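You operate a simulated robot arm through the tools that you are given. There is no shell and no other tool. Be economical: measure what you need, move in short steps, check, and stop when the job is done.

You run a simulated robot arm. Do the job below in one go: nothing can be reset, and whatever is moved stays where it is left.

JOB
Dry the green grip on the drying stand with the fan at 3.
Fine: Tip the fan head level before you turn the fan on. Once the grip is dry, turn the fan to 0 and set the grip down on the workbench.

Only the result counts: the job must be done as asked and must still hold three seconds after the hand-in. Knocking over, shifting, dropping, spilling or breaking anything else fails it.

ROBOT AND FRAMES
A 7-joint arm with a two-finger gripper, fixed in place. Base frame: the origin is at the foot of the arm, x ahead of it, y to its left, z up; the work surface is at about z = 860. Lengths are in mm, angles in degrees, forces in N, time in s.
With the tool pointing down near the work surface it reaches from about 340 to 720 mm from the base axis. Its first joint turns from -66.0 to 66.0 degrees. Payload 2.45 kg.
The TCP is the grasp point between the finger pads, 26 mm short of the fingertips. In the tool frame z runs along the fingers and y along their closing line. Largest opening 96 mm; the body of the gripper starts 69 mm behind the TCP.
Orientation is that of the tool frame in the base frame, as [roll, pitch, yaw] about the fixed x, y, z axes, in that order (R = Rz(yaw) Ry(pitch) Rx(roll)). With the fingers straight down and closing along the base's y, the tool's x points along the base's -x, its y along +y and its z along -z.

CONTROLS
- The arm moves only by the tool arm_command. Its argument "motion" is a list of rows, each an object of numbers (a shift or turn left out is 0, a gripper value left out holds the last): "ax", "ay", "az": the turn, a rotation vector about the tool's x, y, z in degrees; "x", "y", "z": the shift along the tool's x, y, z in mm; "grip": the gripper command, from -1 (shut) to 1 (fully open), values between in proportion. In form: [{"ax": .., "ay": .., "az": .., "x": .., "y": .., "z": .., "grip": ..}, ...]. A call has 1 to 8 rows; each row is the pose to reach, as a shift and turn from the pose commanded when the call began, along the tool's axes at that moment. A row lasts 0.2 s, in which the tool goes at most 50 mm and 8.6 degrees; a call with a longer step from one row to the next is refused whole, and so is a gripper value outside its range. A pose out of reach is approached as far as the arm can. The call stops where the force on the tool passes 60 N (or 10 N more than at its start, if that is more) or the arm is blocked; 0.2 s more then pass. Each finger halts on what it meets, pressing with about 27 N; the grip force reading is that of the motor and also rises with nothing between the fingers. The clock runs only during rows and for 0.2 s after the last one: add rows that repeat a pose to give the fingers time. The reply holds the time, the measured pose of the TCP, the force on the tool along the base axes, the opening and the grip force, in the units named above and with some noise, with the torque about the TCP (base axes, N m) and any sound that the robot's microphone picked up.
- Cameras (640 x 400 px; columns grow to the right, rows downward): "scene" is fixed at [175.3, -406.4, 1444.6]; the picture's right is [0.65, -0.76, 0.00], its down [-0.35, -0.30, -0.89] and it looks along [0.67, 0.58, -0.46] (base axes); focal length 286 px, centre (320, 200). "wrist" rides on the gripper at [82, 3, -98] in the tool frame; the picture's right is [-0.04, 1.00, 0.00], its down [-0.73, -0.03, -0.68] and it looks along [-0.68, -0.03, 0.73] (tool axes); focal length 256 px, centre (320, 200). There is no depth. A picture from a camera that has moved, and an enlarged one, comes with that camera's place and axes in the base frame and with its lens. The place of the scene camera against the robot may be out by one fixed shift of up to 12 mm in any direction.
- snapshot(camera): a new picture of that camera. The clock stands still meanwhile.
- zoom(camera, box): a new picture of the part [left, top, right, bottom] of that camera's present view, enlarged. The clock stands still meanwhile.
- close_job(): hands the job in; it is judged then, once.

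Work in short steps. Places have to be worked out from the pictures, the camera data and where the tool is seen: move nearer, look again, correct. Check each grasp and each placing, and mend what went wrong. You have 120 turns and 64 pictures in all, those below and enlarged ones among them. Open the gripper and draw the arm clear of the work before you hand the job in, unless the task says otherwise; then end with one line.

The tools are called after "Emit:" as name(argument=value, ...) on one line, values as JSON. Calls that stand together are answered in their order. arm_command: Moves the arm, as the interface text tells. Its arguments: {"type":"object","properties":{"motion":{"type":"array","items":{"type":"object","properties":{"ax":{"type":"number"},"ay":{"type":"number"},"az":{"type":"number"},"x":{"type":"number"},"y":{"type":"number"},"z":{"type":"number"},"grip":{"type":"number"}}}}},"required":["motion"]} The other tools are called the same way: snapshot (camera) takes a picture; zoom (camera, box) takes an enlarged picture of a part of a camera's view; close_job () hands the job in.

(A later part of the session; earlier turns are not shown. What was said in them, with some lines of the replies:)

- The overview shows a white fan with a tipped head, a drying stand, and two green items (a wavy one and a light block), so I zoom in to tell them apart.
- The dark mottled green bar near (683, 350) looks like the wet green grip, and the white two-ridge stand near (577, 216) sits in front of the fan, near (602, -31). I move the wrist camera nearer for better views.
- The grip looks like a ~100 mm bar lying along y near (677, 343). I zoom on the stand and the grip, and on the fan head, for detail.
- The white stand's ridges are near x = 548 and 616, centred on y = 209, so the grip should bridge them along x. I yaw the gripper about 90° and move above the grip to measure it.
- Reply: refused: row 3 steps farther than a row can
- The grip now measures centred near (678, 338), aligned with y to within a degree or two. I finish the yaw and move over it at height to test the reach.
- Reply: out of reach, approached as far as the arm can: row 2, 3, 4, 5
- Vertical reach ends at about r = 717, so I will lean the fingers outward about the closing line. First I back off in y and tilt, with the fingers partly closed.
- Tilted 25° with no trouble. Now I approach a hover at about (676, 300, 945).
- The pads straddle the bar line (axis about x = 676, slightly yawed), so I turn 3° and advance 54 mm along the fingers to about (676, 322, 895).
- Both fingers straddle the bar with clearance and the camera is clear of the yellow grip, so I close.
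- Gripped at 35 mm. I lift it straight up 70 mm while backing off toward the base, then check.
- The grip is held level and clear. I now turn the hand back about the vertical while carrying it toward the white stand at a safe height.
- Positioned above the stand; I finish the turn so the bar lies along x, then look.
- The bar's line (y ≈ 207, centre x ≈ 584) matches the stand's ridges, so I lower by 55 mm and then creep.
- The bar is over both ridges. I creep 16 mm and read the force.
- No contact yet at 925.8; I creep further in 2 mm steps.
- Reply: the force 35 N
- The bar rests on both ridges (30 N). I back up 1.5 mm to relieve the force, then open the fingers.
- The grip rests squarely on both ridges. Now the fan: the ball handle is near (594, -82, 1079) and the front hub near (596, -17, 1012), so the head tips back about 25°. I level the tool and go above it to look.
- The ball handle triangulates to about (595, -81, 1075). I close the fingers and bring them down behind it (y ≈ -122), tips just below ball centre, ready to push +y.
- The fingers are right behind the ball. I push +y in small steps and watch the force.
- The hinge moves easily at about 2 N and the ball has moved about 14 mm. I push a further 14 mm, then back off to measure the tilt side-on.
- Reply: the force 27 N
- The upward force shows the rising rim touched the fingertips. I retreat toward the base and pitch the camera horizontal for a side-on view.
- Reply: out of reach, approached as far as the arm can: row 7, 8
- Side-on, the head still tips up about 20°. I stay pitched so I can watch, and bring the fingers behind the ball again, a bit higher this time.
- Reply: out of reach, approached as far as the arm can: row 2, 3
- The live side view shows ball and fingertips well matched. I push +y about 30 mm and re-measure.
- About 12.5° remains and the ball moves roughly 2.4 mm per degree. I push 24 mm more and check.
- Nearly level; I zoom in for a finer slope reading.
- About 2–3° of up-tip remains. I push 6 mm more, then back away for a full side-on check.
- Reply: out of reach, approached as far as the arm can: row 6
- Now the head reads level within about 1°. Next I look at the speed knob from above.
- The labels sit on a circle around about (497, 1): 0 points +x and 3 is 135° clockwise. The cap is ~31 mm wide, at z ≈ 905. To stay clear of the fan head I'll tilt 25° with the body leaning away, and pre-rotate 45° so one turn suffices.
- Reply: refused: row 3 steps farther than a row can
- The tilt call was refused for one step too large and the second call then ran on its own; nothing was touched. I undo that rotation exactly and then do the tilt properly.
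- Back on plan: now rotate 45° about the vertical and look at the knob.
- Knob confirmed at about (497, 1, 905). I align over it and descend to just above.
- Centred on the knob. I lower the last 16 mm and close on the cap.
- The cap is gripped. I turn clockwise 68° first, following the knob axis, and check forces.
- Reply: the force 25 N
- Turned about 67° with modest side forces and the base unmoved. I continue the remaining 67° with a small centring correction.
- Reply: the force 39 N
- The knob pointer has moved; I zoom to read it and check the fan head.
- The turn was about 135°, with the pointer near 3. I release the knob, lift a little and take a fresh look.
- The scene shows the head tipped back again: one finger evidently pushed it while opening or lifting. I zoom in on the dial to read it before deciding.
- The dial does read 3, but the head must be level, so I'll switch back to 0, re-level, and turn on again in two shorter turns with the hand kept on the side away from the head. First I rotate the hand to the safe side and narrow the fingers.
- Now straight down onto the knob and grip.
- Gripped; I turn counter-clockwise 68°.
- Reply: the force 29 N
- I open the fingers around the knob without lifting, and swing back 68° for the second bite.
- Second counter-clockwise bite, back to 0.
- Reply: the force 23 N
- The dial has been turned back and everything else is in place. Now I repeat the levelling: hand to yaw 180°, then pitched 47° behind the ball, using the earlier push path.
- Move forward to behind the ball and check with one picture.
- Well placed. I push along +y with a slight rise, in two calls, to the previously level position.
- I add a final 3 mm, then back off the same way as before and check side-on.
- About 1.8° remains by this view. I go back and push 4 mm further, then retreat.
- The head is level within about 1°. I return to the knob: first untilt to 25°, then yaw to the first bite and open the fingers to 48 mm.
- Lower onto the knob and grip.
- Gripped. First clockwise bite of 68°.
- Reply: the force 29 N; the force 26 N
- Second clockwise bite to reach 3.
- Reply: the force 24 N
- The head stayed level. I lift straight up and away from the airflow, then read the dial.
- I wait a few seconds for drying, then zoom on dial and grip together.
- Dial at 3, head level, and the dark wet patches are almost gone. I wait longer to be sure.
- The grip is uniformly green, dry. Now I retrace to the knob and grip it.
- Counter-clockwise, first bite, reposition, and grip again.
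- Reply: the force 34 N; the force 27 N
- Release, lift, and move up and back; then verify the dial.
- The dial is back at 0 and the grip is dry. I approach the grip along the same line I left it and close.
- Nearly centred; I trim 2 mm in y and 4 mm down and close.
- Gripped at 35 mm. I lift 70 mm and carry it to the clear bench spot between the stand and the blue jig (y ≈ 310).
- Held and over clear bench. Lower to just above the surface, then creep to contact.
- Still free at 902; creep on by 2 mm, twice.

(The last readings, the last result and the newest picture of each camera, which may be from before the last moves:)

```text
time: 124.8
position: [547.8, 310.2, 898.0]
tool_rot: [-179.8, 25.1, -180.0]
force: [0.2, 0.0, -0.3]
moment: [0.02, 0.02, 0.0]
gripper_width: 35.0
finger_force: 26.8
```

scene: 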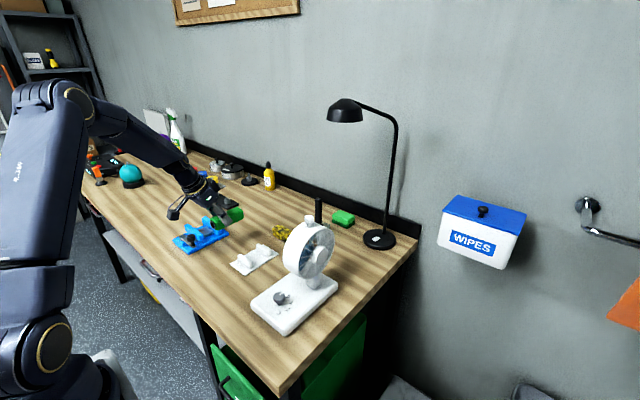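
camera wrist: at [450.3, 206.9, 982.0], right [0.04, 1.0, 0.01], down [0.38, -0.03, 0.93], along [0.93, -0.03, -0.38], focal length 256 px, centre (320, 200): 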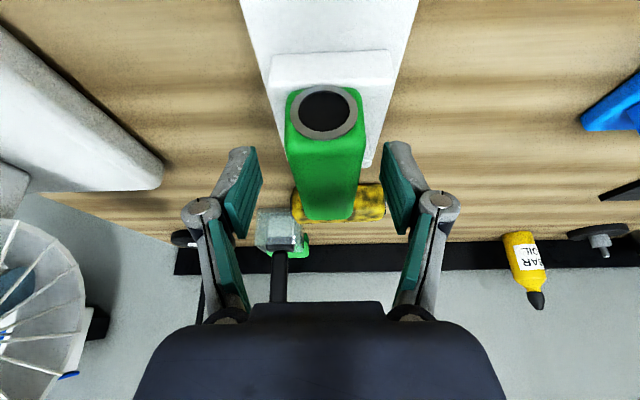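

Emit:
arm_command(motion=[{"x": 0.5, "z": 1.1}, {"x": 0.5, "z": 1.1}])

Emit:
arm_command(motion=[{"x": 0.5, "z": 1.1}, {"x": 0.5, "z": 1.1}])

```text
time: 125.4
position: [548.9, 310.2, 897.7]
tool_rot: [-179.9, 25.1, -180.0]
force: [-0.6, 0.5, -0.5]
moment: [-0.01, 0.04, -0.01]
gripper_width: 35.2
finger_force: 27.1
```

```text
time: 126.0
position: [548.9, 309.0, 894.5]
tool_rot: [-179.8, 25.1, 179.9]
force: [-1.4, -1.7, 1.2]
moment: [-0.02, -0.09, -0.05]
gripper_width: 35.2
finger_force: 26.7
```

A first light contact shows; one more millimetre to confirm.

Emit:
arm_command(motion=[{"x": 0.4, "z": 0.8}, {"x": 0.4, "z": 0.8}])

```text
time: 126.6
position: [550.4, 309.3, 895.3]
tool_rot: [-179.8, 25.1, 179.9]
force: [-6.5, -2.2, 11.8]
moment: [-0.11, 0.18, -0.08]
gripper_width: 35.1
finger_force: 27.4
```

Contact at 12 N: the grip is on the bench. I open the fingers and withdraw along the tool axis.

Emit:
arm_command(motion=[{"grip": -0.1}, {"grip": 0.1}, {"grip": 0.3}, {"grip": 0.4}, {"grip": 0.4}])

Emit:
arm_command(motion=[{"z": -20}, {"z": -50}, {"z": -90}, {"z": -130}, {"z": -170}, {"z": -200}])

Emit:
zoom(camera="scene", box=[170, 190, 350, 330])

```text
time: 127.8
position: [547.8, 309.6, 894.3]
tool_rot: [-179.8, 25.2, 179.8]
force: [-0.1, -0.3, -0.4]
moment: [-0.01, -0.01, -0.03]
gripper_width: 67.3
finger_force: 0.1
```

```text
time: 129.2
position: [463.1, 308.3, 1076.0]
tool_rot: [-179.7, 25.1, 179.9]
force: [0.4, 0.3, 0.1]
moment: [0.0, -0.02, -0.02]
gripper_width: 67.0
finger_force: 0.1
```

```text
2.86 times, centred on (260, 260) of scene
camera zoom: at [175.3, -406.4, 1444.6], right [0.65, -0.76, 0.0], down [-0.35, -0.3, -0.89], along [0.67, 0.58, -0.46], focal length 818 px, centre (491, 29)
```

zoom: 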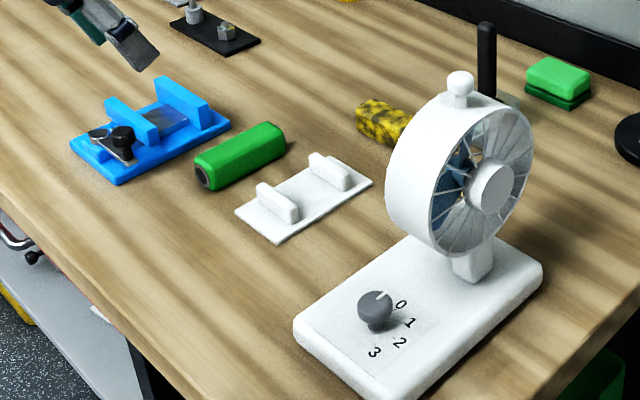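

The dry green grip rests on the bench, the dial reads 0, the head is level, nothing else has moved, and the arm is clear with the gripper open. I hand in.

Emit:
close_job()

```text
The job is handed in.
```

The green grip is dry and lying on the workbench, the fan is back at 0 and its head is level; while releasing the knob after the first switch-on the arm tipped the head back, so I turned the fan off, re-levelled the head and dried the grip at 3.
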